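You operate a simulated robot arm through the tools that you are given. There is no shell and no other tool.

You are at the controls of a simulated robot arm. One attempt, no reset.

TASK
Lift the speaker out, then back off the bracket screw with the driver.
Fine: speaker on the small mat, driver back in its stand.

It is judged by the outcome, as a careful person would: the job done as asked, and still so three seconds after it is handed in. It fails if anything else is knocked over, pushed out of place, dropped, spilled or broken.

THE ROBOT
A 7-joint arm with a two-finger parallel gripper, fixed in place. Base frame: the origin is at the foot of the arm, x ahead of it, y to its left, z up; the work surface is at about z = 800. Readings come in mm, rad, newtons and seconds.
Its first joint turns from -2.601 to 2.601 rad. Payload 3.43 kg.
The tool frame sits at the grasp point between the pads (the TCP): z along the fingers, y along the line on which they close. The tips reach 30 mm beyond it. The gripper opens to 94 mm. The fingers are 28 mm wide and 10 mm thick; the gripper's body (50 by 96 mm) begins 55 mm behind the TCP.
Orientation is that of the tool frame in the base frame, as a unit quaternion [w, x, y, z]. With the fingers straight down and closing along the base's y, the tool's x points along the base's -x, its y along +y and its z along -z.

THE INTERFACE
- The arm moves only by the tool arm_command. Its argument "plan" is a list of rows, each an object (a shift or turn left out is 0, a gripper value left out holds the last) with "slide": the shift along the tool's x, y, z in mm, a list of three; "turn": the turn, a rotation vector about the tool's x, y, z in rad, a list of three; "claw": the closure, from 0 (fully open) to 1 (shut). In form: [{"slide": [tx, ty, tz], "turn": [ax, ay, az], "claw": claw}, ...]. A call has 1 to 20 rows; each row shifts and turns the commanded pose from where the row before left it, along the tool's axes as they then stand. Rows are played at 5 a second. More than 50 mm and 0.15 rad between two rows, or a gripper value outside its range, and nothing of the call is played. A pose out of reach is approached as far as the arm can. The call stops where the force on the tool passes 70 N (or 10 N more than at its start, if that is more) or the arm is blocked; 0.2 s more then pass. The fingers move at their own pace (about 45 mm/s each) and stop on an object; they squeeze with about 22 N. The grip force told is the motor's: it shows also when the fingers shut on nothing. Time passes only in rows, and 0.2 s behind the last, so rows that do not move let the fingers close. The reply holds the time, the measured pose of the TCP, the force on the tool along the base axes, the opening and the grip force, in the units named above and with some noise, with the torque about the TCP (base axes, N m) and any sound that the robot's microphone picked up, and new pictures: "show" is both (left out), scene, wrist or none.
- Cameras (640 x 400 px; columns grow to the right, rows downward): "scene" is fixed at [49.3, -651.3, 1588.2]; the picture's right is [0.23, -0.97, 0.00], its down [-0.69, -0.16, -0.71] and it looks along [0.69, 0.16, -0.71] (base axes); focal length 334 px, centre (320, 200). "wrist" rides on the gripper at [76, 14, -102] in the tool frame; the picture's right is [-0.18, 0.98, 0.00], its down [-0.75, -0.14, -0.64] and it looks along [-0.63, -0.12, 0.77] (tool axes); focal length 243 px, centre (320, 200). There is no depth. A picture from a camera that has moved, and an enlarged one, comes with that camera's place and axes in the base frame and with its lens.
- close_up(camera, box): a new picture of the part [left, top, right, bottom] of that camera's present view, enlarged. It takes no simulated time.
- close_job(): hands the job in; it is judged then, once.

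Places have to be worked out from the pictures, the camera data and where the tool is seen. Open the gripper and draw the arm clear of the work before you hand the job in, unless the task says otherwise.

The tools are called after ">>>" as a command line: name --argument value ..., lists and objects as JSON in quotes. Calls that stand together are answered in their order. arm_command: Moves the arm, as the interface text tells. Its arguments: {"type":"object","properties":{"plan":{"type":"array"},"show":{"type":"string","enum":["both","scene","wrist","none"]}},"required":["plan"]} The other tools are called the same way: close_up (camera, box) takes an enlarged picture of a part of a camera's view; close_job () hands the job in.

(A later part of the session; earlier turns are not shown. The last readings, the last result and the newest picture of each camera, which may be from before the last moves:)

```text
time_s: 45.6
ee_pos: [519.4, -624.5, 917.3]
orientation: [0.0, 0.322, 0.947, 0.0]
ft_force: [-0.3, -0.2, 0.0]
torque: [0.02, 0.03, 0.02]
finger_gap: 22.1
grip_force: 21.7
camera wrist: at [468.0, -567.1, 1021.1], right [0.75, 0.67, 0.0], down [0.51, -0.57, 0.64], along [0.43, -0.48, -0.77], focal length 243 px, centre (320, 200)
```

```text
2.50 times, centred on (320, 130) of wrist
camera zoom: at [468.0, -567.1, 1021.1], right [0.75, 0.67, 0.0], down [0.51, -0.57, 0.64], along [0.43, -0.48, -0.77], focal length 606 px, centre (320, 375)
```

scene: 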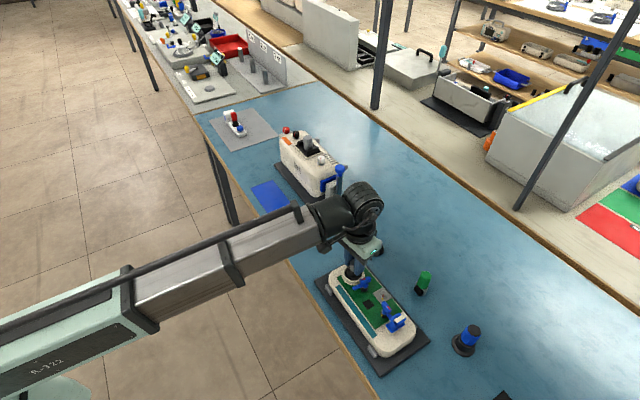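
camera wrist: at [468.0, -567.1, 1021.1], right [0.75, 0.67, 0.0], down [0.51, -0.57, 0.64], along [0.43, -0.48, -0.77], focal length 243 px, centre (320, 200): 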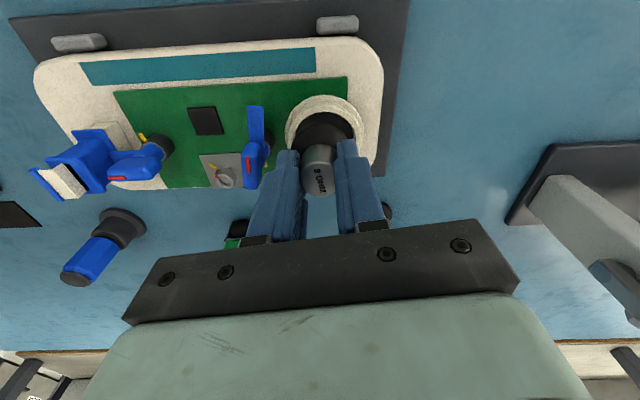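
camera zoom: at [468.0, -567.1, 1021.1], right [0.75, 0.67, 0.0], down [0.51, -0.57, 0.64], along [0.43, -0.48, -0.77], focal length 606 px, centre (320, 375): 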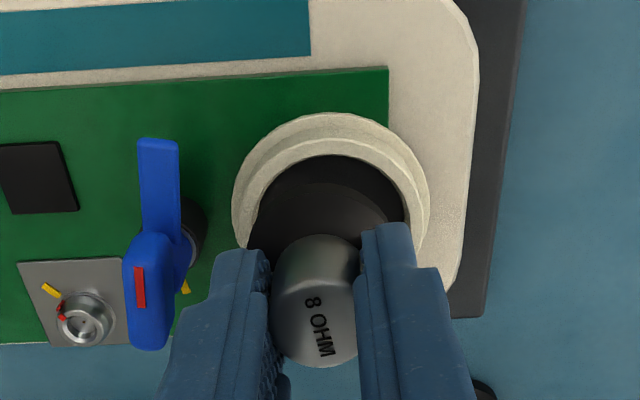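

The speaker comes up freely with the gripper. I lift it high and carry it along the bench's near side toward the blue mat, centred near (776, −323).

>>> arm_command --plan '[{"slide": [0, 0, -20]}, {"slide": [0, 0, -30]}, {"slide": [0, 0, -35]}, {"slide": [0, 0, -35]}, {"slide": [4, 27.3, 0]}, {"slide": [4, 27.3, 0]}, {"slide": [4, 27.3, 0]}, {"slide": [4, 27.3, 0]}, {"slide": [4, 27.3, 0]}, {"slide": [4, 27.3, 0]}, {"slide": [-5.4, 29, 0]}, {"slide": [-5.4, 29, 0]}, {"slide": [-5.4, 29, 0]}, {"slide": [-5.4, 29, 0]}, {"slide": [-5.4, 29, 0]}, {"slide": [-5.4, 29, 0]}]' --show "both"

```text
time_s: 49.0
ee_pos: [730.9, -359.7, 1039.9]
orientation: [0.0, 0.322, 0.947, 0.0]
ft_force: [-0.4, 0.3, 0.3]
torque: [0.0, 0.0, 0.0]
finger_gap: 22.0
grip_force: 22.4
camera wrist: at [682.2, -302.0, 1142.6], right [0.75, 0.67, 0.0], down [0.51, -0.57, 0.64], along [0.43, -0.48, -0.77], focal length 243 px, centre (320, 200)
```

scene: 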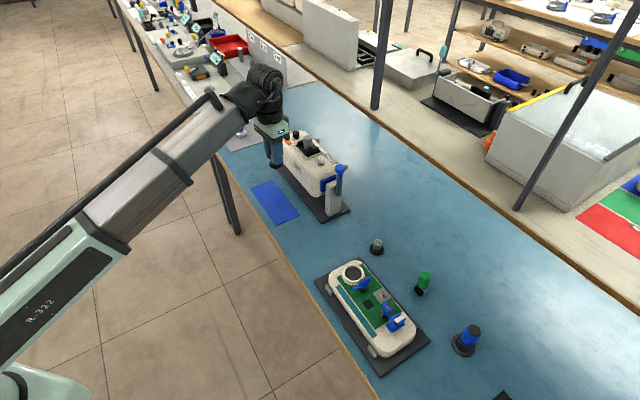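
wrist: 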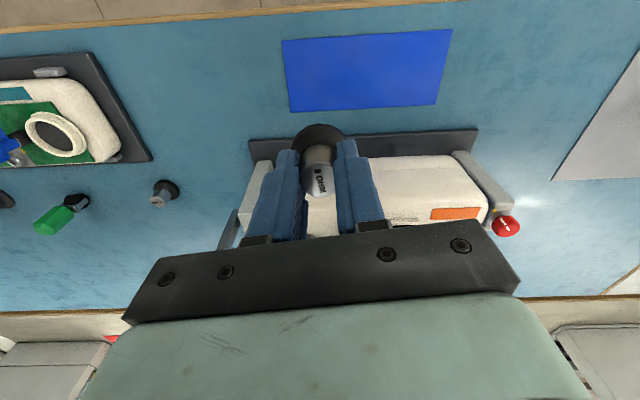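

The wrist view gives mat corners (674, −360), (815, −221), (876, −277), (735, −420), so its centre is (775, −320). I move over it and descend to about z = 890.

>>> arm_command --plan '[{"slide": [-5.2, 29.2, 0]}, {"slide": [-5.2, 29.2, 0]}, {}, {"slide": [0, 0, 30]}, {"slide": [0, 0, 30]}, {"slide": [0, 0, 30]}, {"slide": [0, 0, 30]}, {"slide": [0, 0, 20]}, {"slide": [0, 0, 10]}]' --show "both"

>>> close_up --camera "scene" --box '[235, 120, 345, 230]'

```text
time_s: 51.0
ee_pos: [776.6, -318.7, 888.2]
orientation: [0.0, 0.322, 0.947, 0.0]
ft_force: [0.1, 0.6, -0.8]
torque: [0.01, 0.02, -0.02]
finger_gap: 21.8
grip_force: 21.6
camera wrist: at [725.6, -261.7, 991.1], right [0.75, 0.67, 0.0], down [0.51, -0.57, 0.64], along [0.43, -0.48, -0.77], focal length 243 px, centre (320, 200)
```

scene: 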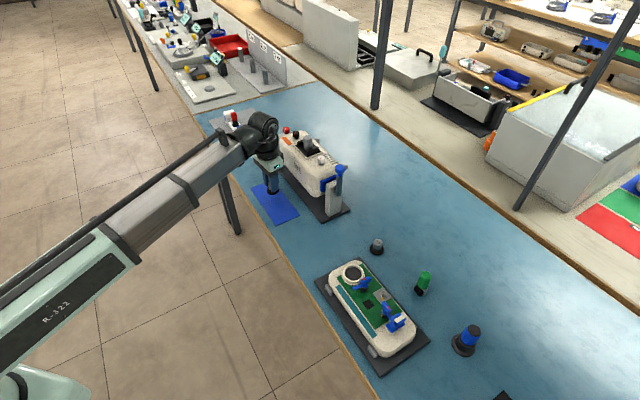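
wrist: 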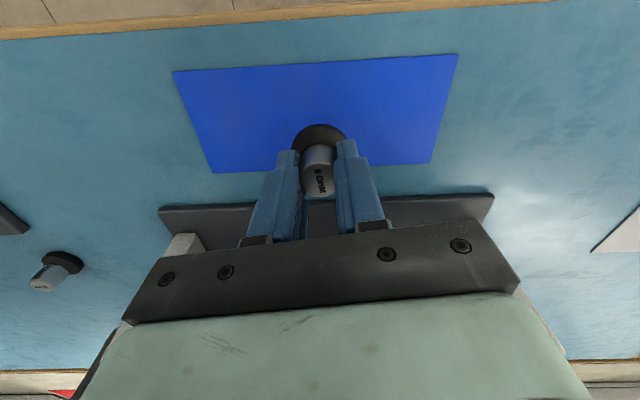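

```text
3.64 times, centred on (290, 175) of scene
camera zoom: at [49.3, -651.3, 1588.2], right [0.23, -0.97, 0.0], down [-0.69, -0.16, -0.71], along [0.69, 0.16, -0.71], focal length 1215 px, centre (429, 291)
```

zoom: 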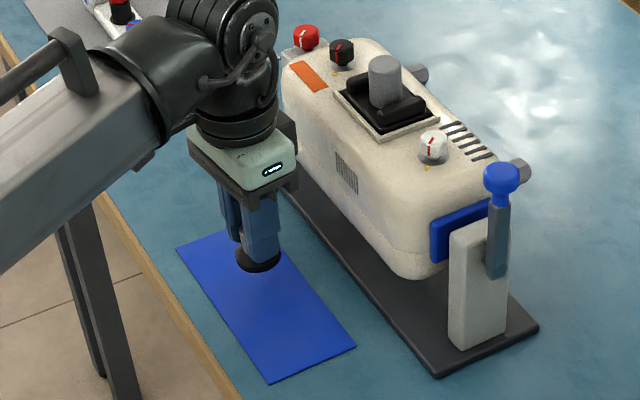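

The speaker hangs over the mat centre with plenty of clearance from the device. I lower slowly until contact.

>>> arm_command --plan '[{"slide": [0, 0, 8]}, {"slide": [0, 0, 7]}, {"slide": [0, 0, 5]}, {"slide": [0, 0, 4]}, {"slide": [0, 0, 3]}]' --show "wrist"

>>> close_up --camera "scene" --box '[250, 150, 310, 220]'

```text
time_s: 52.2
ee_pos: [776.9, -322.5, 861.7]
orientation: [0.0, 0.322, 0.947, 0.0]
ft_force: [-0.5, -0.6, -0.3]
torque: [0.01, 0.0, 0.0]
finger_gap: 21.7
grip_force: 22.2
camera wrist: at [726.0, -263.6, 963.7], right [0.75, 0.67, 0.0], down [0.51, -0.57, 0.64], along [0.43, -0.48, -0.77], focal length 243 px, centre (320, 200)
```

wrist: 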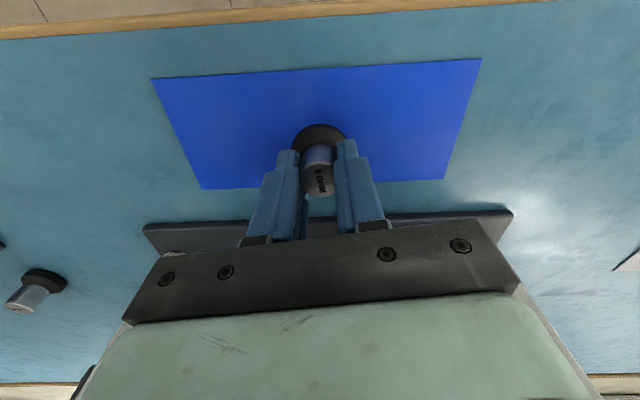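

```text
5.71 times, centred on (280, 185) of scene
camera zoom: at [49.3, -651.3, 1588.2], right [0.23, -0.97, 0.0], down [-0.69, -0.16, -0.71], along [0.69, 0.16, -0.71], focal length 1909 px, centre (549, 286)
```

zoom: 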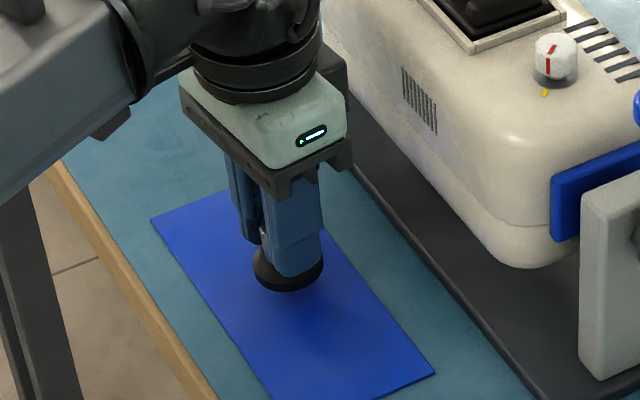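

Not yet touching at z = 862. I continue in 2 mm steps and watch the vertical force.

>>> arm_command --plan '[{"slide": [0, 0, 2]}, {"slide": [0, 0, 2]}, {"slide": [0, 0, 2]}]' --show "none"

>>> arm_command --plan '[{"slide": [0, 0, 1.5]}, {"slide": [0, 0, 1.5]}]' --show "none"

```text
time_s: 53.0
ee_pos: [776.4, -321.1, 854.1]
orientation: [-0.001, 0.322, 0.947, 0.0]
ft_force: [0.2, -0.4, 0.8]
torque: [0.0, 0.01, 0.0]
finger_gap: 21.9
grip_force: 22.2
```

```text
time_s: 53.6
ee_pos: [776.1, -321.2, 852.4]
orientation: [-0.001, 0.322, 0.947, 0.001]
ft_force: [0.2, 0.0, -0.8]
torque: [0.02, -0.03, 0.0]
finger_gap: 22.0
grip_force: 22.3
```

Still no contact at z ≈ 852. I continue with small steps.

>>> arm_command --plan '[{"slide": [0, 0, 1.5]}, {"slide": [0, 0, 1.5]}]' --show "none"

>>> close_up --camera "scene" --box '[255, 165, 295, 205]'

```text
time_s: 54.2
ee_pos: [775.8, -320.8, 848.3]
orientation: [0.0, 0.322, 0.947, 0.0]
ft_force: [0.6, 0.0, -0.5]
torque: [-0.01, -0.03, 0.05]
finger_gap: 22.0
grip_force: 21.8
```

```text
10.00 times, centred on (275, 185) of scene
camera zoom: at [49.3, -651.3, 1588.2], right [0.23, -0.97, 0.0], down [-0.69, -0.16, -0.71], along [0.69, 0.16, -0.71], focal length 3341 px, centre (770, 350)
```

zoom: 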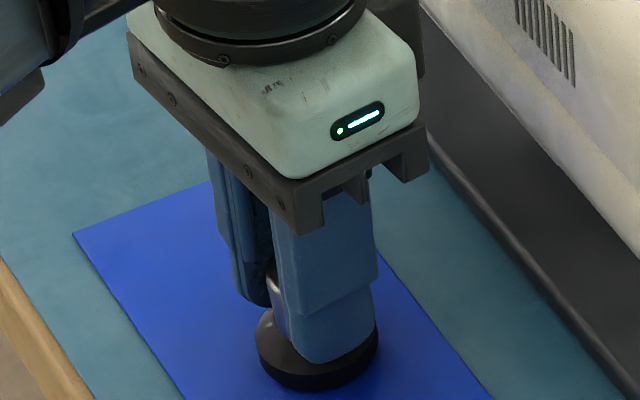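

The base looks nearly on the mat. I continue in 1 mm steps.

>>> arm_command --plan '[{"slide": [0, 0, 1]}, {"slide": [0, 0, 1]}]' --show "none"

>>> arm_command --plan '[{"slide": [0, 0, 1]}, {"slide": [0, 0, 1]}]' --show "none"

```text
time_s: 54.8
ee_pos: [776.0, -319.8, 847.4]
orientation: [0.0, 0.322, 0.947, 0.0]
ft_force: [-0.6, -1.5, 17.3]
torque: [0.04, 0.17, 0.0]
finger_gap: 21.7
grip_force: 22.4
```

```text
time_s: 55.4
ee_pos: [774.8, -321.4, 845.6]
orientation: [0.001, 0.322, 0.947, 0.0]
ft_force: [4.9, -2.8, 24.2]
torque: [0.1, 0.06, -0.02]
finger_gap: 21.9
grip_force: 22.0
```

Contact is made (17–24 N). I ease up 2 mm, then open the gripper to release.

>>> arm_command --plan '[{"slide": [0, 0, -1]}, {"slide": [0, 0, -1]}, {"claw": 0.6}, {"claw": 0.5}, {"claw": 0.5}, {"claw": 0.5}]' --show "both"

>>> close_up --camera "scene" --box '[255, 165, 295, 205]'

```text
time_s: 56.8
ee_pos: [775.1, -320.5, 846.4]
orientation: [0.0, 0.322, 0.947, 0.0]
ft_force: [0.0, 0.4, 0.2]
torque: [-0.01, 0.03, 0.0]
finger_gap: 47.0
grip_force: 0.1
camera wrist: at [724.6, -263.8, 949.2], right [0.75, 0.67, 0.0], down [0.51, -0.57, 0.64], along [0.43, -0.48, -0.77], focal length 243 px, centre (320, 200)
```

scene: 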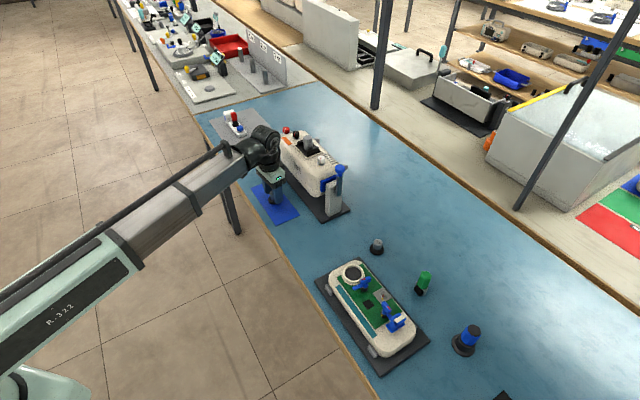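
wrist: 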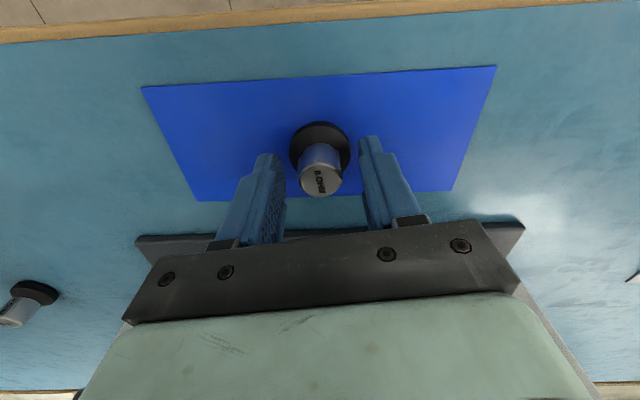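

```text
10.00 times, centred on (275, 185) of scene
camera zoom: at [49.3, -651.3, 1588.2], right [0.23, -0.97, 0.0], down [-0.69, -0.16, -0.71], along [0.69, 0.16, -0.71], focal length 3341 px, centre (770, 350)
```

zoom: 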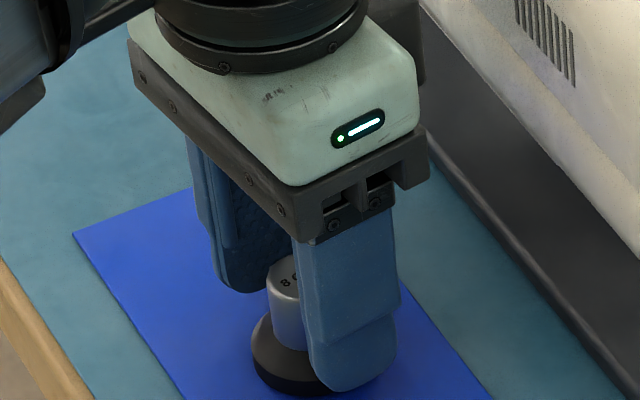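

The speaker stands upright on the mat. I lift straight up and away, and travel high back toward the driver.

>>> arm_command --plan '[{"slide": [0, 0, -15]}, {"slide": [0, 0, -25]}, {"slide": [0, 0, -40]}, {"slide": [0, 0, -45]}, {"slide": [0, 0, -45]}, {"slide": [0, 0, -30]}, {"slide": [6.9, -38.9, 0]}, {"slide": [6.9, -38.9, 0]}, {"slide": [6.9, -38.9, 0]}, {"slide": [6.9, -38.9, 0]}, {"slide": [6.9, -38.9, 0]}, {"slide": [6.9, -38.9, 0]}]' --show "both"

>>> close_up --camera "scene" --box '[235, 140, 345, 230]'

```text
time_s: 59.4
ee_pos: [603.7, -479.9, 1045.8]
orientation: [0.0, 0.322, 0.947, 0.0]
ft_force: [-0.2, 0.1, 0.5]
torque: [0.03, 0.0, -0.03]
finger_gap: 47.0
grip_force: 0.1
camera wrist: at [552.9, -421.7, 1148.4], right [0.75, 0.67, 0.0], down [0.51, -0.57, 0.64], along [0.43, -0.48, -0.77], focal length 243 px, centre (320, 200)
```

scene: 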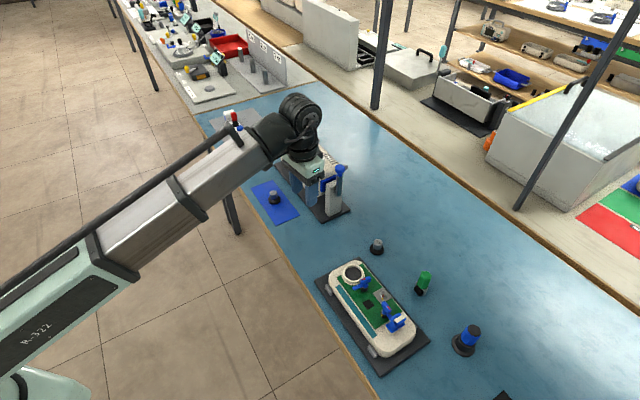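
wrist: 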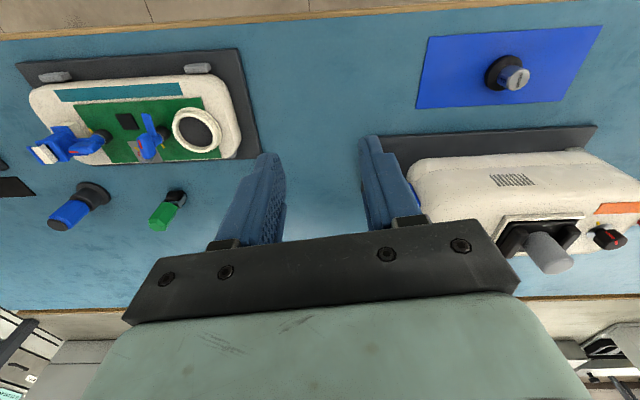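

```text
4.44 times, centred on (290, 185) of scene
camera zoom: at [49.3, -651.3, 1588.2], right [0.23, -0.97, 0.0], down [-0.69, -0.16, -0.71], along [0.69, 0.16, -0.71], focal length 1485 px, centre (453, 267)
```

zoom: 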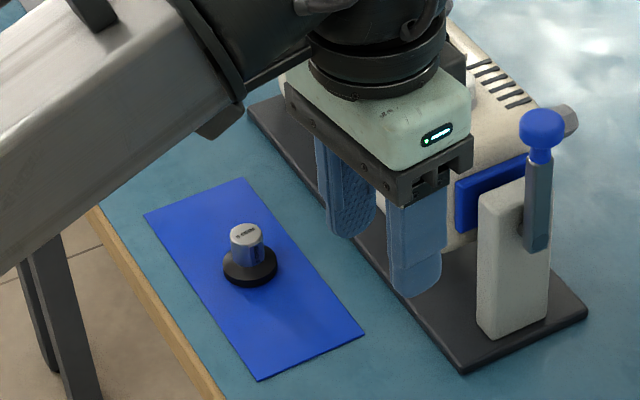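

The speaker is standing squarely on the mat. Now I move the arm over toward the driver stand, turning the tool so the fingers close tangentially with the camera on the inboard side.

>>> arm_command --plan '[{"slide": [-2.6, -38.4, 0]}, {"slide": [-2.6, -38.4, 0]}, {"slide": [-2.6, -38.4, 0]}, {"slide": [-2.6, -38.4, 0]}, {"slide": [-2.6, -38.4, 0]}, {"slide": [-2.6, -38.4, 0]}, {"slide": [-2.6, -38.4, 0]}, {"slide": [-2.6, -38.4, 0]}, {"slide": [-2.6, -38.4, 0]}, {"slide": [-2.6, -38.4, 0]}, {"turn": [0, 0, 0.118]}, {"turn": [0, 0, 0.118]}, {"turn": [0, 0, 0.118]}, {"turn": [0, 0, 0.118]}, {"claw": 0.4}]' --show "both"

>>> close_up --camera "wrist" --box '[250, 40, 400, 200]'

```text
time_s: 62.6
ee_pos: [387.3, -801.2, 1048.5]
orientation: [0.0, 0.535, 0.845, 0.0]
ft_force: [0.4, -0.2, 0.4]
torque: [0.0, 0.02, -0.01]
finger_gap: 56.3
grip_force: 0.0
camera wrist: at [367.7, -726.3, 1150.5], right [0.97, 0.25, 0.0], down [0.19, -0.74, 0.64], along [0.16, -0.62, -0.77], focal length 243 px, centre (320, 200)
```

scene: 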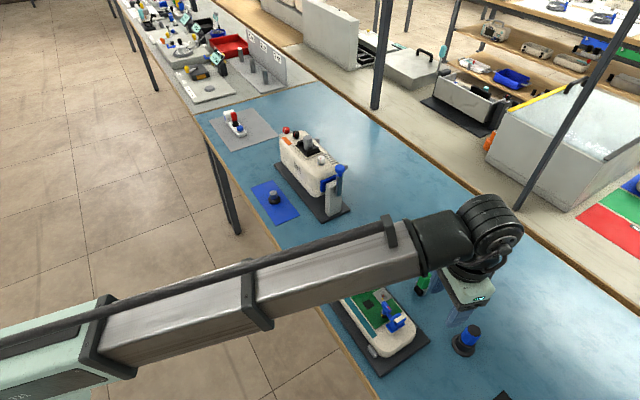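
wrist: 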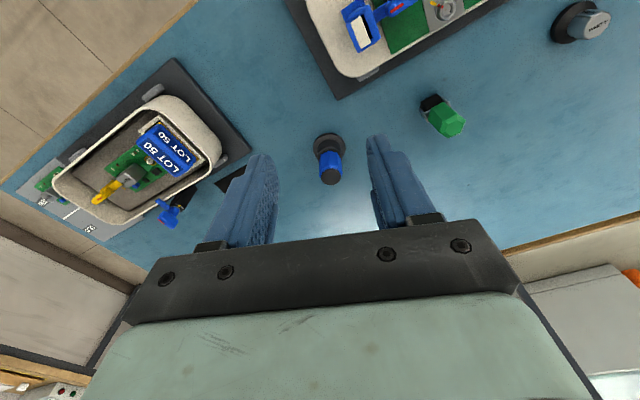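

```text
2.50 times, centred on (325, 120) of wrist
camera zoom: at [367.7, -726.3, 1150.5], right [0.97, 0.25, 0.0], down [0.19, -0.74, 0.64], along [0.16, -0.62, -0.77], focal length 606 px, centre (308, 400)
```

zoom: 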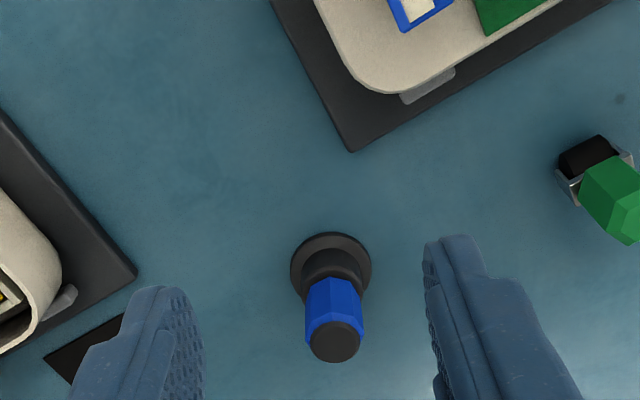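

The driver's axis is at about (428, −900) (radius ≈ 997), top near z = 882. I move above it at safe height to test whether the straight-down pose is reachable.

>>> arm_command --plan '[{"slide": [-35.6, -1.8, 0]}, {"slide": [-35.6, -1.8, 0]}, {"slide": [-35.6, -1.8, 0]}, {"slide": [0, 0, 30]}, {"slide": [0, 0, 30]}, {"slide": [0, 0, 30]}, {}]' --show "both"

>>> close_up --camera "wrist" --box '[250, 40, 400, 200]'

```text
time_s: 64.2
ee_pos: [427.4, -900.7, 959.0]
orientation: [0.0, 0.535, 0.845, 0.0]
ft_force: [-0.4, 0.0, 0.7]
torque: [0.01, -0.02, -0.04]
finger_gap: 56.6
grip_force: 0.1
camera wrist: at [408.6, -824.7, 1061.7], right [0.97, 0.25, 0.0], down [0.2, -0.74, 0.64], along [0.16, -0.62, -0.77], focal length 243 px, centre (320, 200)
```

scene: 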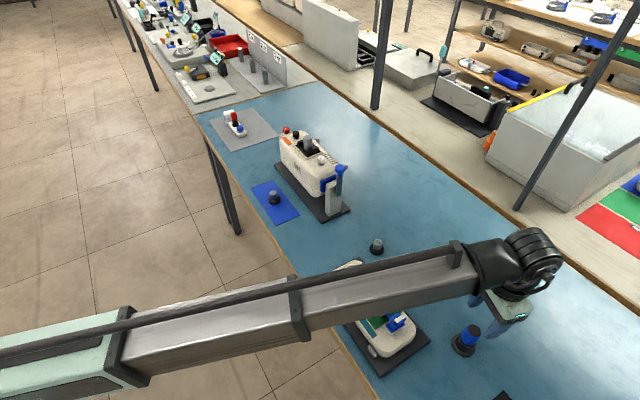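
wrist: 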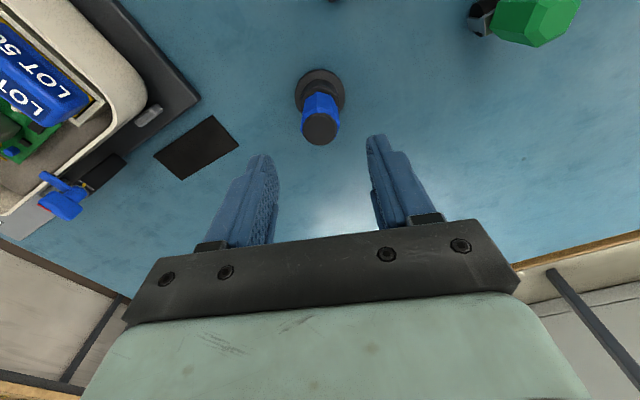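

```text
2.50 times, centred on (325, 120) of wrist
camera zoom: at [408.6, -824.7, 1061.7], right [0.97, 0.25, 0.0], down [0.2, -0.74, 0.64], along [0.16, -0.62, -0.77], focal length 606 px, centre (308, 400)
```

zoom: 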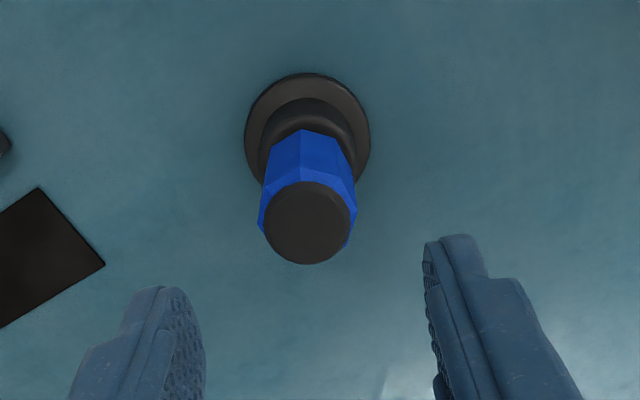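

Reachable, and the driver is dead-centre under the fingers. I'll zoom in to read the orientation of the octagonal handle's flats and the stand's collar.

>>> close_up --camera "wrist" --box '[290, 60, 350, 155]'

>>> close_up --camera "scene" --box '[445, 310, 490, 360]'

```text
4.21 times, centred on (320, 108) of wrist
camera zoom: at [408.6, -824.7, 1061.7], right [0.97, 0.25, 0.0], down [0.2, -0.74, 0.64], along [0.16, -0.62, -0.77], focal length 1022 px, centre (320, 590)
```

zoom: 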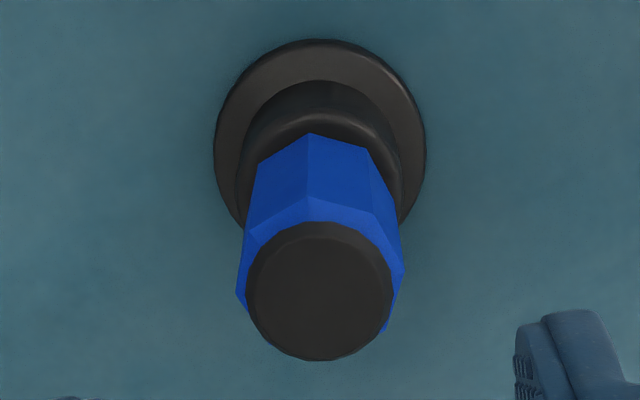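

```text
8.00 times, centred on (468, 335) of scene
camera zoom: at [49.3, -651.3, 1588.2], right [0.23, -0.97, 0.0], down [-0.69, -0.16, -0.71], along [0.69, 0.16, -0.71], focal length 2672 px, centre (-860, -880)
```

zoom: 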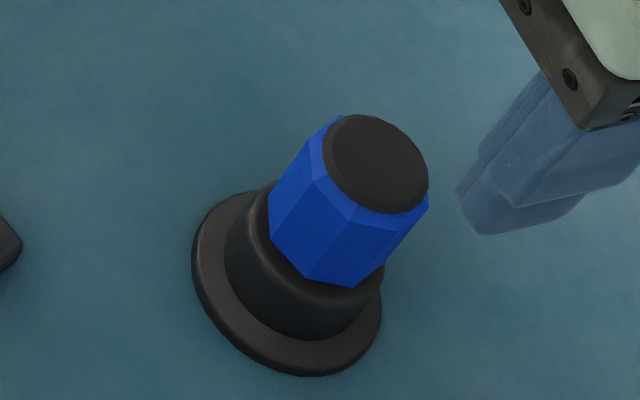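

The handle's flats have normals near 43.5° (and every 45°), so I turn the tool 18° counter-clockwise to match, then descend part-way and verify reach and alignment.

>>> arm_command --plan '[{"turn": [0, 0, -0.11]}, {"turn": [0, 0, -0.11]}, {"turn": [0, 0, -0.098]}, {"slide": [0, 0, 22]}, {"slide": [0, 0, 22]}, {}]' --show "wrist"

>>> close_up --camera "wrist" --box '[250, 50, 400, 210]'

```text
time_s: 65.6
ee_pos: [428.0, -900.0, 913.3]
orientation: [0.0, 0.394, 0.919, 0.0]
ft_force: [-0.8, -0.4, -0.2]
torque: [0.01, 0.01, 0.01]
finger_gap: 56.5
grip_force: 0.1
camera wrist: at [387.1, -834.1, 1015.6], right [0.84, 0.54, 0.0], down [0.42, -0.64, 0.64], along [0.35, -0.54, -0.77], focal length 243 px, centre (320, 200)
```

wrist: 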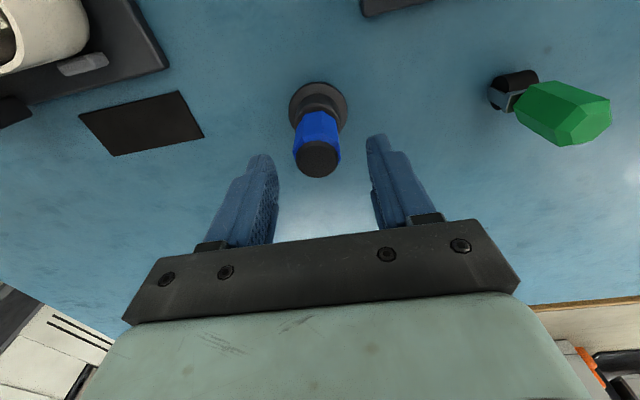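

```text
2.50 times, centred on (325, 130) of wrist
camera zoom: at [387.1, -834.1, 1015.6], right [0.84, 0.54, 0.0], down [0.42, -0.64, 0.64], along [0.35, -0.54, -0.77], focal length 606 px, centre (308, 375)
```

zoom: 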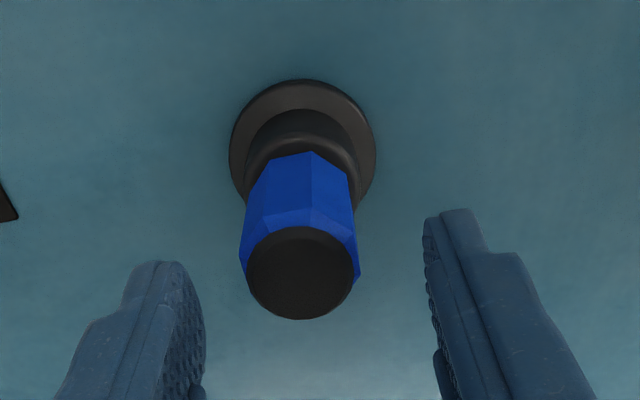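

The driver is ~1.7 mm toward tool −y. I correct this and descend to z ≈ 872 with the fingers straddling the handle.

>>> arm_command --plan '[{"slide": [0, -1.7, 0]}, {"slide": [0, 0, 14]}, {"slide": [0, 0, 14]}, {"slide": [0, 0, 12]}, {}]' --show "both"

>>> close_up --camera "wrist" --box '[250, 60, 400, 220]'

>>> close_up --camera "scene" --box '[430, 290, 510, 370]'

```text
time_s: 66.8
ee_pos: [428.2, -900.5, 873.5]
orientation: [-0.001, 0.395, 0.919, 0.0]
ft_force: [-0.4, 0.8, -0.1]
torque: [0.0, -0.01, 0.01]
finger_gap: 56.5
grip_force: 0.1
camera wrist: at [386.1, -835.9, 976.7], right [0.84, 0.54, 0.0], down [0.42, -0.64, 0.64], along [0.35, -0.54, -0.77], focal length 243 px, centre (320, 200)
```

scene: 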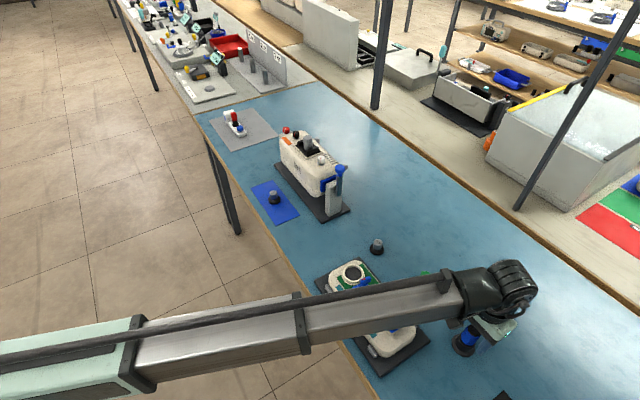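
wrist: 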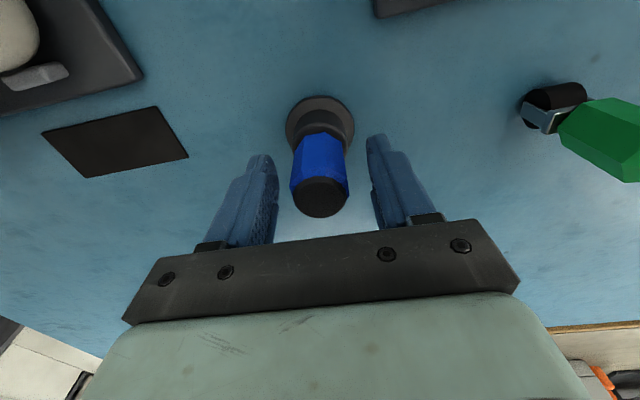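

```text
2.50 times, centred on (325, 140) of wrist
camera zoom: at [386.1, -835.9, 976.7], right [0.84, 0.54, 0.0], down [0.42, -0.64, 0.64], along [0.35, -0.54, -0.77], focal length 606 px, centre (308, 350)
```

zoom: 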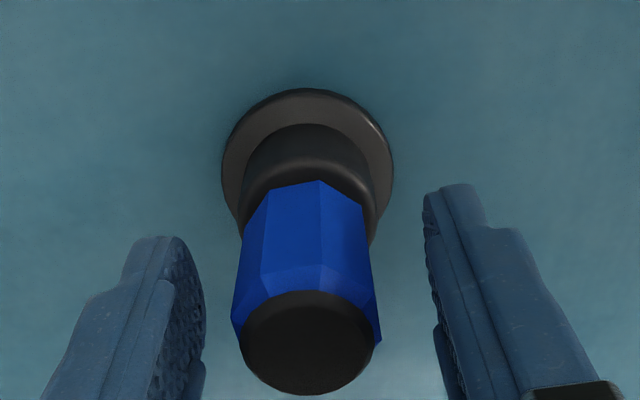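

```text
5.00 times, centred on (470, 330) of scene
camera zoom: at [49.3, -651.3, 1588.2], right [0.23, -0.97, 0.0], down [-0.69, -0.16, -0.71], along [0.69, 0.16, -0.71], focal length 1670 px, centre (-430, -450)
```

zoom: 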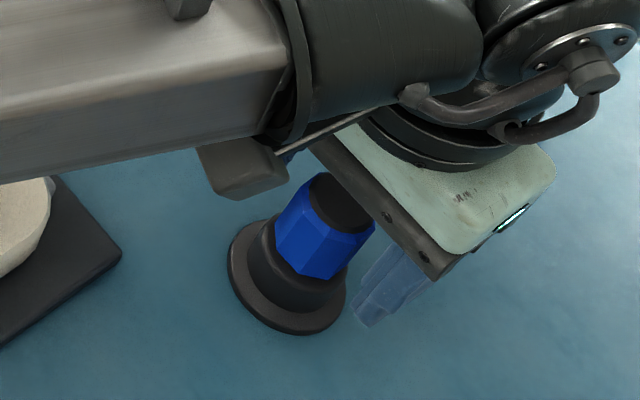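

Well centred. I close the gripper on the handle.

>>> arm_command --plan '[{"claw": 0.6}, {"claw": 0.8}, {"claw": 1.0}, {"claw": 1.0}, {"claw": 1.0}]' --show "wrist"

>>> close_up --camera "wrist" --box '[250, 60, 400, 220]'

```text
time_s: 68.0
ee_pos: [429.0, -900.5, 873.9]
orientation: [0.0, 0.395, 0.919, 0.0]
ft_force: [0.0, 0.1, 0.0]
torque: [0.02, -0.01, -0.04]
finger_gap: 29.4
grip_force: 21.9
camera wrist: at [386.2, -835.9, 976.9], right [0.84, 0.54, 0.0], down [0.42, -0.64, 0.64], along [0.35, -0.54, -0.77], focal length 243 px, centre (320, 200)
```

wrist: 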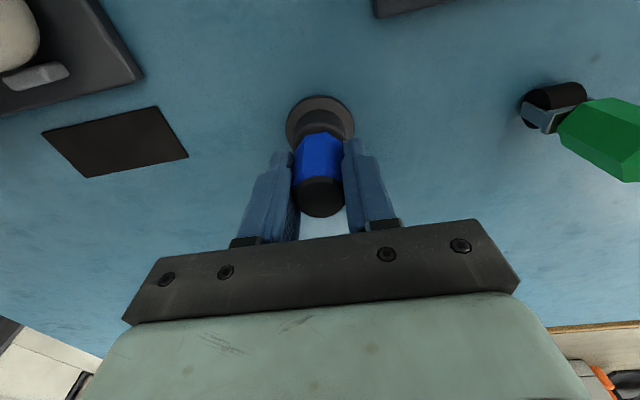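

```text
2.50 times, centred on (325, 140) of wrist
camera zoom: at [386.2, -835.9, 976.9], right [0.84, 0.54, 0.0], down [0.42, -0.64, 0.64], along [0.35, -0.54, -0.77], focal length 606 px, centre (308, 350)
```

zoom: 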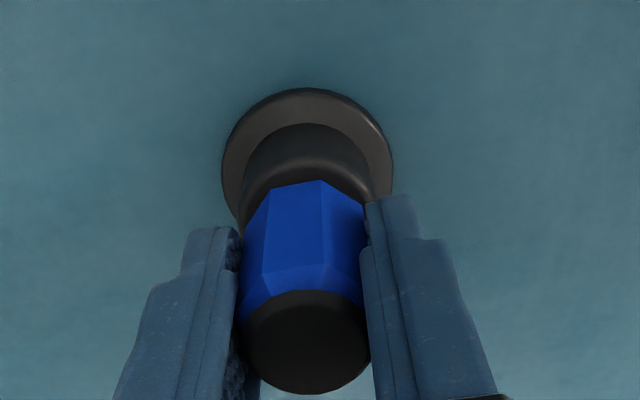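

Clean grip at 29.4 mm with no side force. I lift the driver straight out of its stand.

>>> arm_command --plan '[{"slide": [0, 0, -5]}, {"slide": [0, 0, -8]}, {"slide": [0, 0, -12]}, {"slide": [0, 0, -15]}, {"slide": [0, 0, -20]}, {"slide": [0, 0, -20]}, {"slide": [0, 0, -20]}, {"slide": [0, 0, -20]}]' --show "both"

>>> close_up --camera "wrist" --box '[250, 60, 400, 220]'

>>> close_up --camera "scene" --box '[420, 250, 540, 370]'

```text
time_s: 69.8
ee_pos: [426.3, -902.2, 992.1]
orientation: [0.0, 0.395, 0.919, 0.001]
ft_force: [0.2, -0.2, 0.3]
torque: [-0.01, 0.01, 0.02]
finger_gap: 29.6
grip_force: 21.8
camera wrist: at [384.4, -836.7, 1095.3], right [0.84, 0.54, 0.0], down [0.42, -0.64, 0.64], along [0.35, -0.54, -0.77], focal length 243 px, centre (320, 200)
```

scene: 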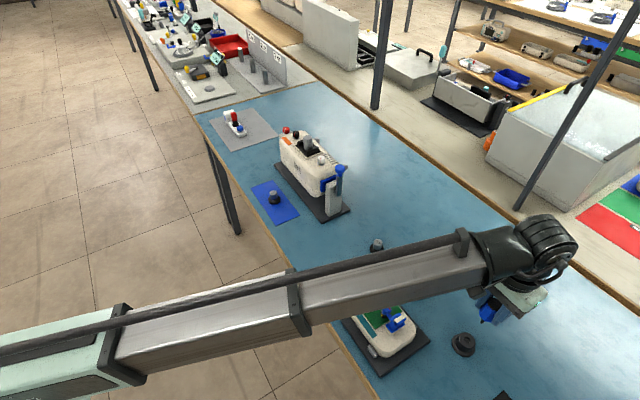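
wrist: 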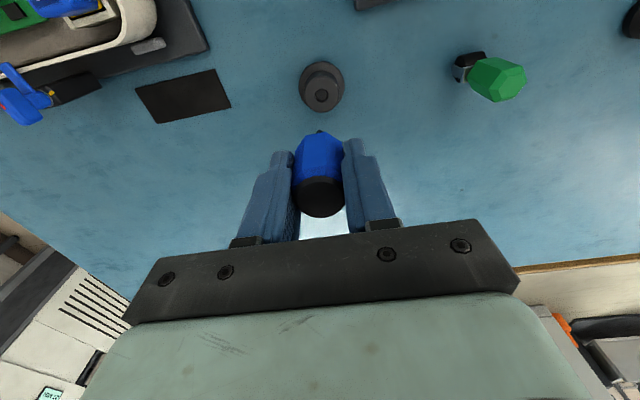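

```text
2.50 times, centred on (325, 140) of wrist
camera zoom: at [384.4, -836.7, 1095.3], right [0.84, 0.54, 0.0], down [0.42, -0.64, 0.64], along [0.35, -0.54, -0.77], focal length 606 px, centre (308, 350)
```

zoom: 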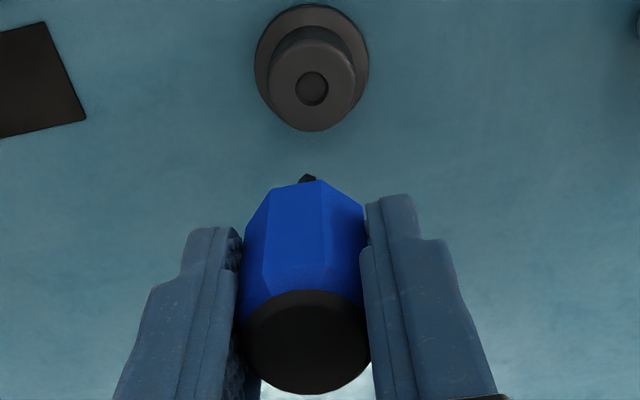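

```text
3.33 times, centred on (480, 310) of scene
camera zoom: at [49.3, -651.3, 1588.2], right [0.23, -0.97, 0.0], down [-0.69, -0.16, -0.71], along [0.69, 0.16, -0.71], focal length 1114 px, centre (-213, -167)
```

zoom: 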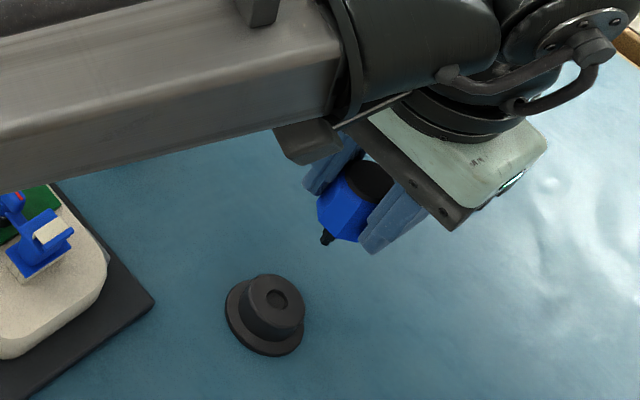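

The driver is out: a blue handle with a short black tip. I zoom to see the tip shape and its length.

>>> close_up --camera "scene" --box '[472, 290, 502, 330]'

>>> close_up --camera "wrist" --box '[300, 115, 345, 160]'

>>> close_up --camera "wrist" --box '[300, 55, 345, 115]'

```text
10.00 times, centred on (487, 310) of scene
camera zoom: at [49.3, -651.3, 1588.2], right [0.23, -0.97, 0.0], down [-0.69, -0.16, -0.71], along [0.69, 0.16, -0.71], focal length 3341 px, centre (-1350, -900)
```

zoom: 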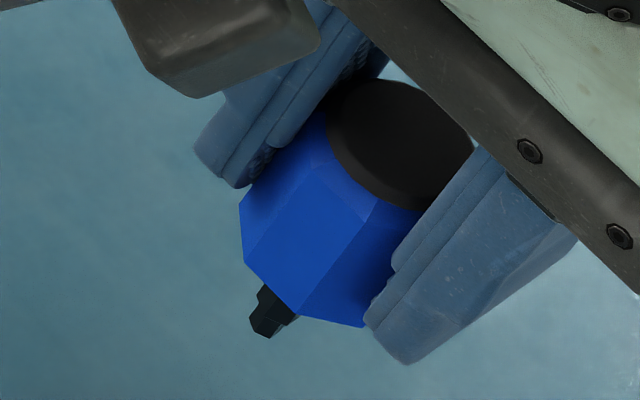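

```text
8.89 times, centred on (322, 138) of wrist
camera zoom: at [384.4, -836.7, 1095.3], right [0.84, 0.54, 0.0], down [0.42, -0.64, 0.64], along [0.35, -0.54, -0.77], focal length 2157 px, centre (298, 756)
```

zoom: 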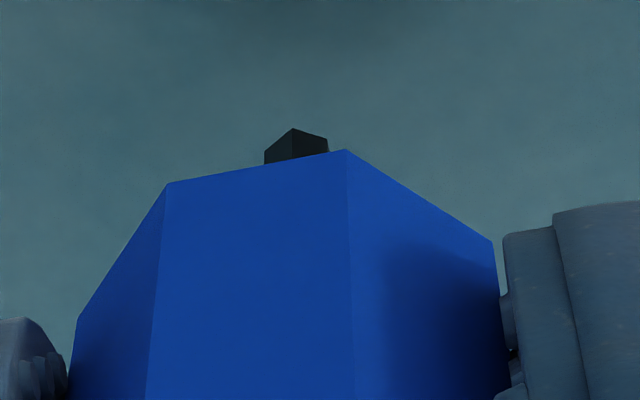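

```text
6.67 times, centred on (322, 85) of wrist
camera zoom: at [384.4, -836.7, 1095.3], right [0.84, 0.54, 0.0], down [0.42, -0.64, 0.64], along [0.35, -0.54, -0.77], focal length 1618 px, centre (303, 967)
```

zoom: 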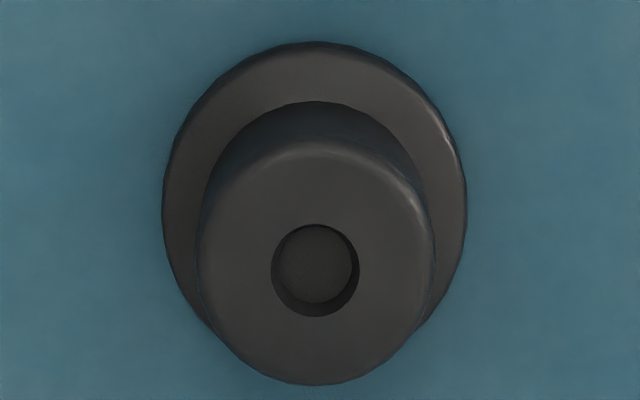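

The tip is a small hex about 67 mm below the TCP. My averaged screw position is (486.6, −704.9). I carry the driver over the screw at safe height.

>>> arm_command --plan '[{"slide": [0, 0, -10]}, {"slide": [16.9, 30, 0]}, {"slide": [16.9, 30, 0]}, {"slide": [16.9, 30, 0]}, {"slide": [16.9, 30, 0]}, {"slide": [16.9, 30, 0]}, {"slide": [16.9, 30, 0]}, {}]' --show "both"

>>> close_up --camera "wrist" --box '[260, 60, 380, 180]'

>>> close_up --camera "scene" --box '[350, 230, 420, 320]'

```text
time_s: 71.6
ee_pos: [488.3, -705.0, 1006.1]
orientation: [0.0, 0.394, 0.919, 0.0]
ft_force: [0.5, -0.2, -1.3]
torque: [0.0, -0.01, -0.02]
finger_gap: 29.4
grip_force: 22.6
camera wrist: at [446.9, -639.4, 1108.4], right [0.84, 0.54, 0.0], down [0.42, -0.64, 0.64], along [0.35, -0.54, -0.77], focal length 243 px, centre (320, 200)
```

scene: 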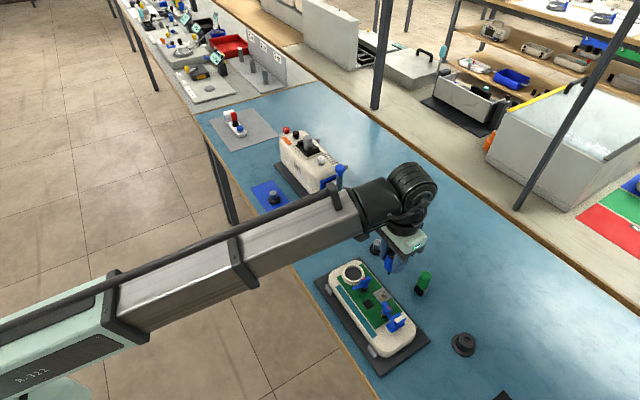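
wrist: 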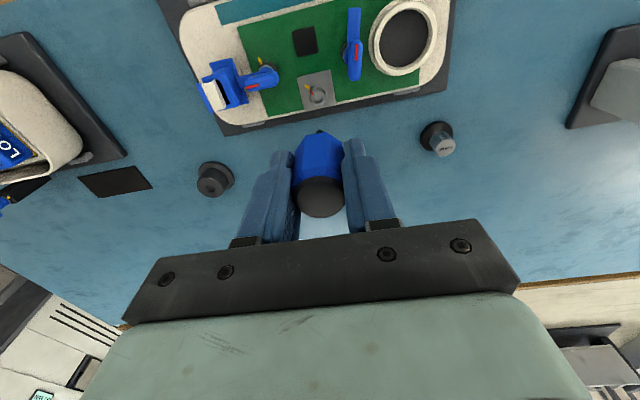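

```text
3.33 times, centred on (320, 120) of wrist
camera zoom: at [446.9, -639.4, 1108.4], right [0.84, 0.54, 0.0], down [0.42, -0.64, 0.64], along [0.35, -0.54, -0.77], focal length 809 px, centre (320, 467)
```

zoom: 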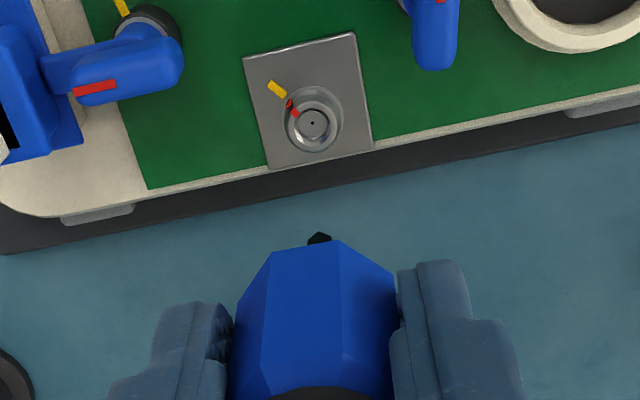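

```text
4.44 times, centred on (385, 275) of scene
camera zoom: at [49.3, -651.3, 1588.2], right [0.23, -0.97, 0.0], down [-0.69, -0.16, -0.71], along [0.69, 0.16, -0.71], focal length 1485 px, centre (31, -133)
```

zoom: 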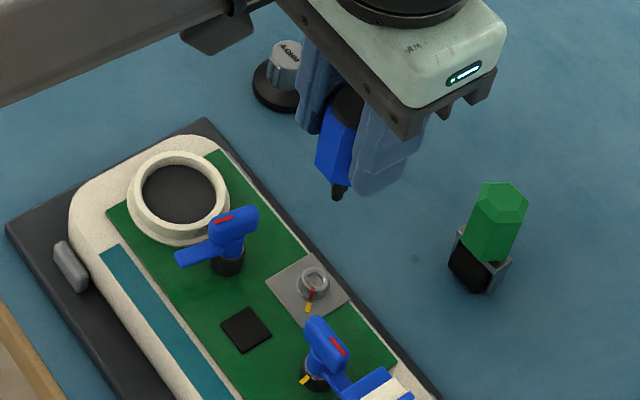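

Screw appears ~3 mm off the tool axis. I zoom in on the screw's socket before correcting.

>>> close_up --camera "wrist" --box '[305, 80, 335, 112]'

>>> close_up --camera "scene" --box '[370, 282, 400, 308]'

```text
12.50 times, centred on (320, 96) of wrist
camera zoom: at [446.9, -639.4, 1108.4], right [0.84, 0.54, 0.0], down [0.42, -0.64, 0.64], along [0.35, -0.54, -0.77], focal length 3033 px, centre (320, 1500)
```

zoom: 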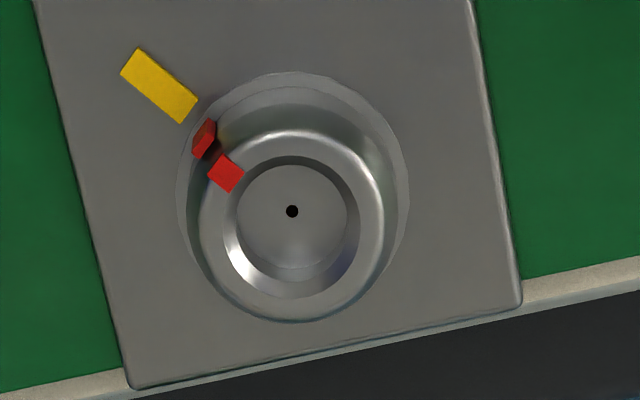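

```text
15.38 times, centred on (385, 295) of scene
camera zoom: at [49.3, -651.3, 1588.2], right [0.23, -0.97, 0.0], down [-0.69, -0.16, -0.71], along [0.69, 0.16, -0.71], focal length 5139 px, centre (-680, -1262)
```

zoom: 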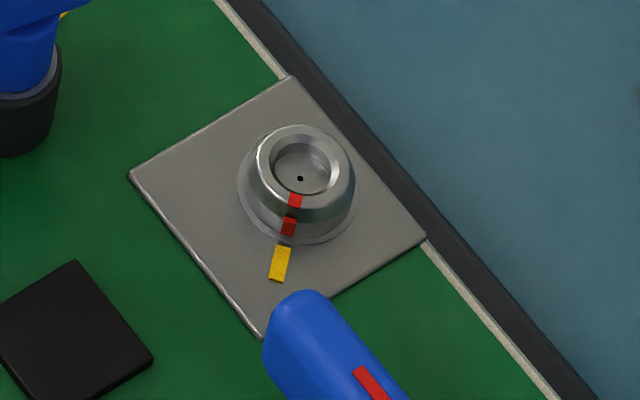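

The screw has a round, chamfered recess (~9–11 mm) and its red mark is aligned with the yellow tick. To get the longest counter-clockwise stroke I first pre-rotate the wrist clockwise at height.

>>> arm_command --plan '[{"turn": [0, 0, 0.14]}, {"turn": [0, 0, 0.14]}, {"turn": [0, 0, 0.14]}, {"turn": [0, 0, 0.14]}, {"turn": [0, 0, 0.14]}, {"turn": [0, 0, 0.14]}, {"turn": [0, 0, 0.14]}, {"turn": [0, 0, 0.14]}, {"turn": [0, 0, 0.14]}, {"turn": [0, 0, 0.14]}, {"turn": [0, 0, 0.14]}, {"turn": [0, 0, 0.14]}, {"turn": [0, 0, 0.14]}, {"turn": [0, 0, 0.14]}, {"turn": [0, 0, 0.14]}, {"turn": [0, 0, 0.14]}, {"turn": [0, 0, 0.14]}, {"turn": [0, 0, 0.14]}, {"turn": [0, 0, 0.14]}, {}]' --show "both"

>>> close_up --camera "wrist" --box '[260, 60, 380, 180]'

```text
time_s: 75.8
ee_pos: [487.3, -704.2, 1003.1]
orientation: [0.001, 0.986, -0.165, 0.0]
ft_force: [-0.4, -0.4, -0.2]
torque: [-0.03, 0.02, 0.02]
finger_gap: 29.5
grip_force: 21.9
camera wrist: at [555.5, -742.3, 1105.4], right [-0.49, -0.87, 0.0], down [-0.67, 0.38, 0.64], along [-0.56, 0.32, -0.77], focal length 243 px, centre (320, 200)
```

scene: 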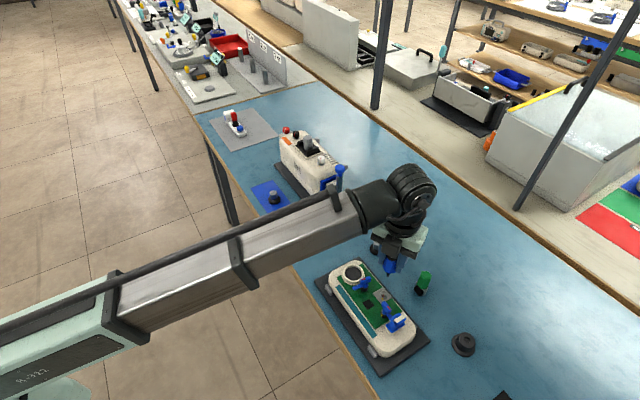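
wrist: 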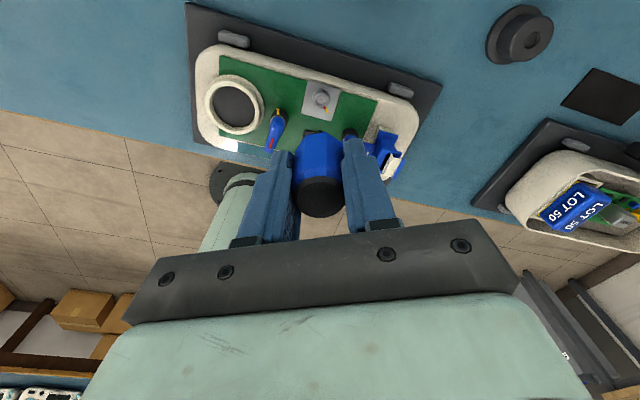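

```text
3.33 times, centred on (320, 120) of wrist
camera zoom: at [555.5, -742.3, 1105.4], right [-0.49, -0.87, 0.0], down [-0.67, 0.38, 0.64], along [-0.56, 0.32, -0.77], focal length 809 px, centre (320, 467)
```

zoom: 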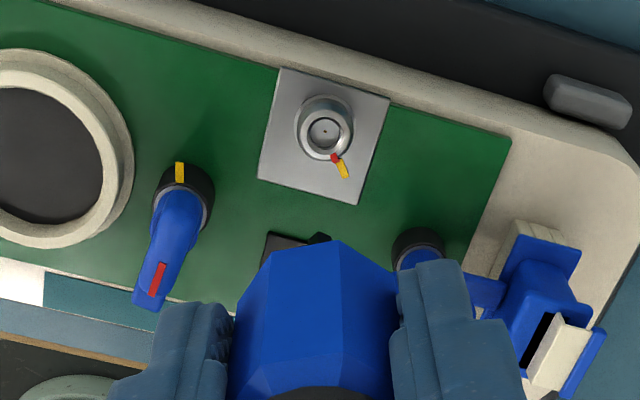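

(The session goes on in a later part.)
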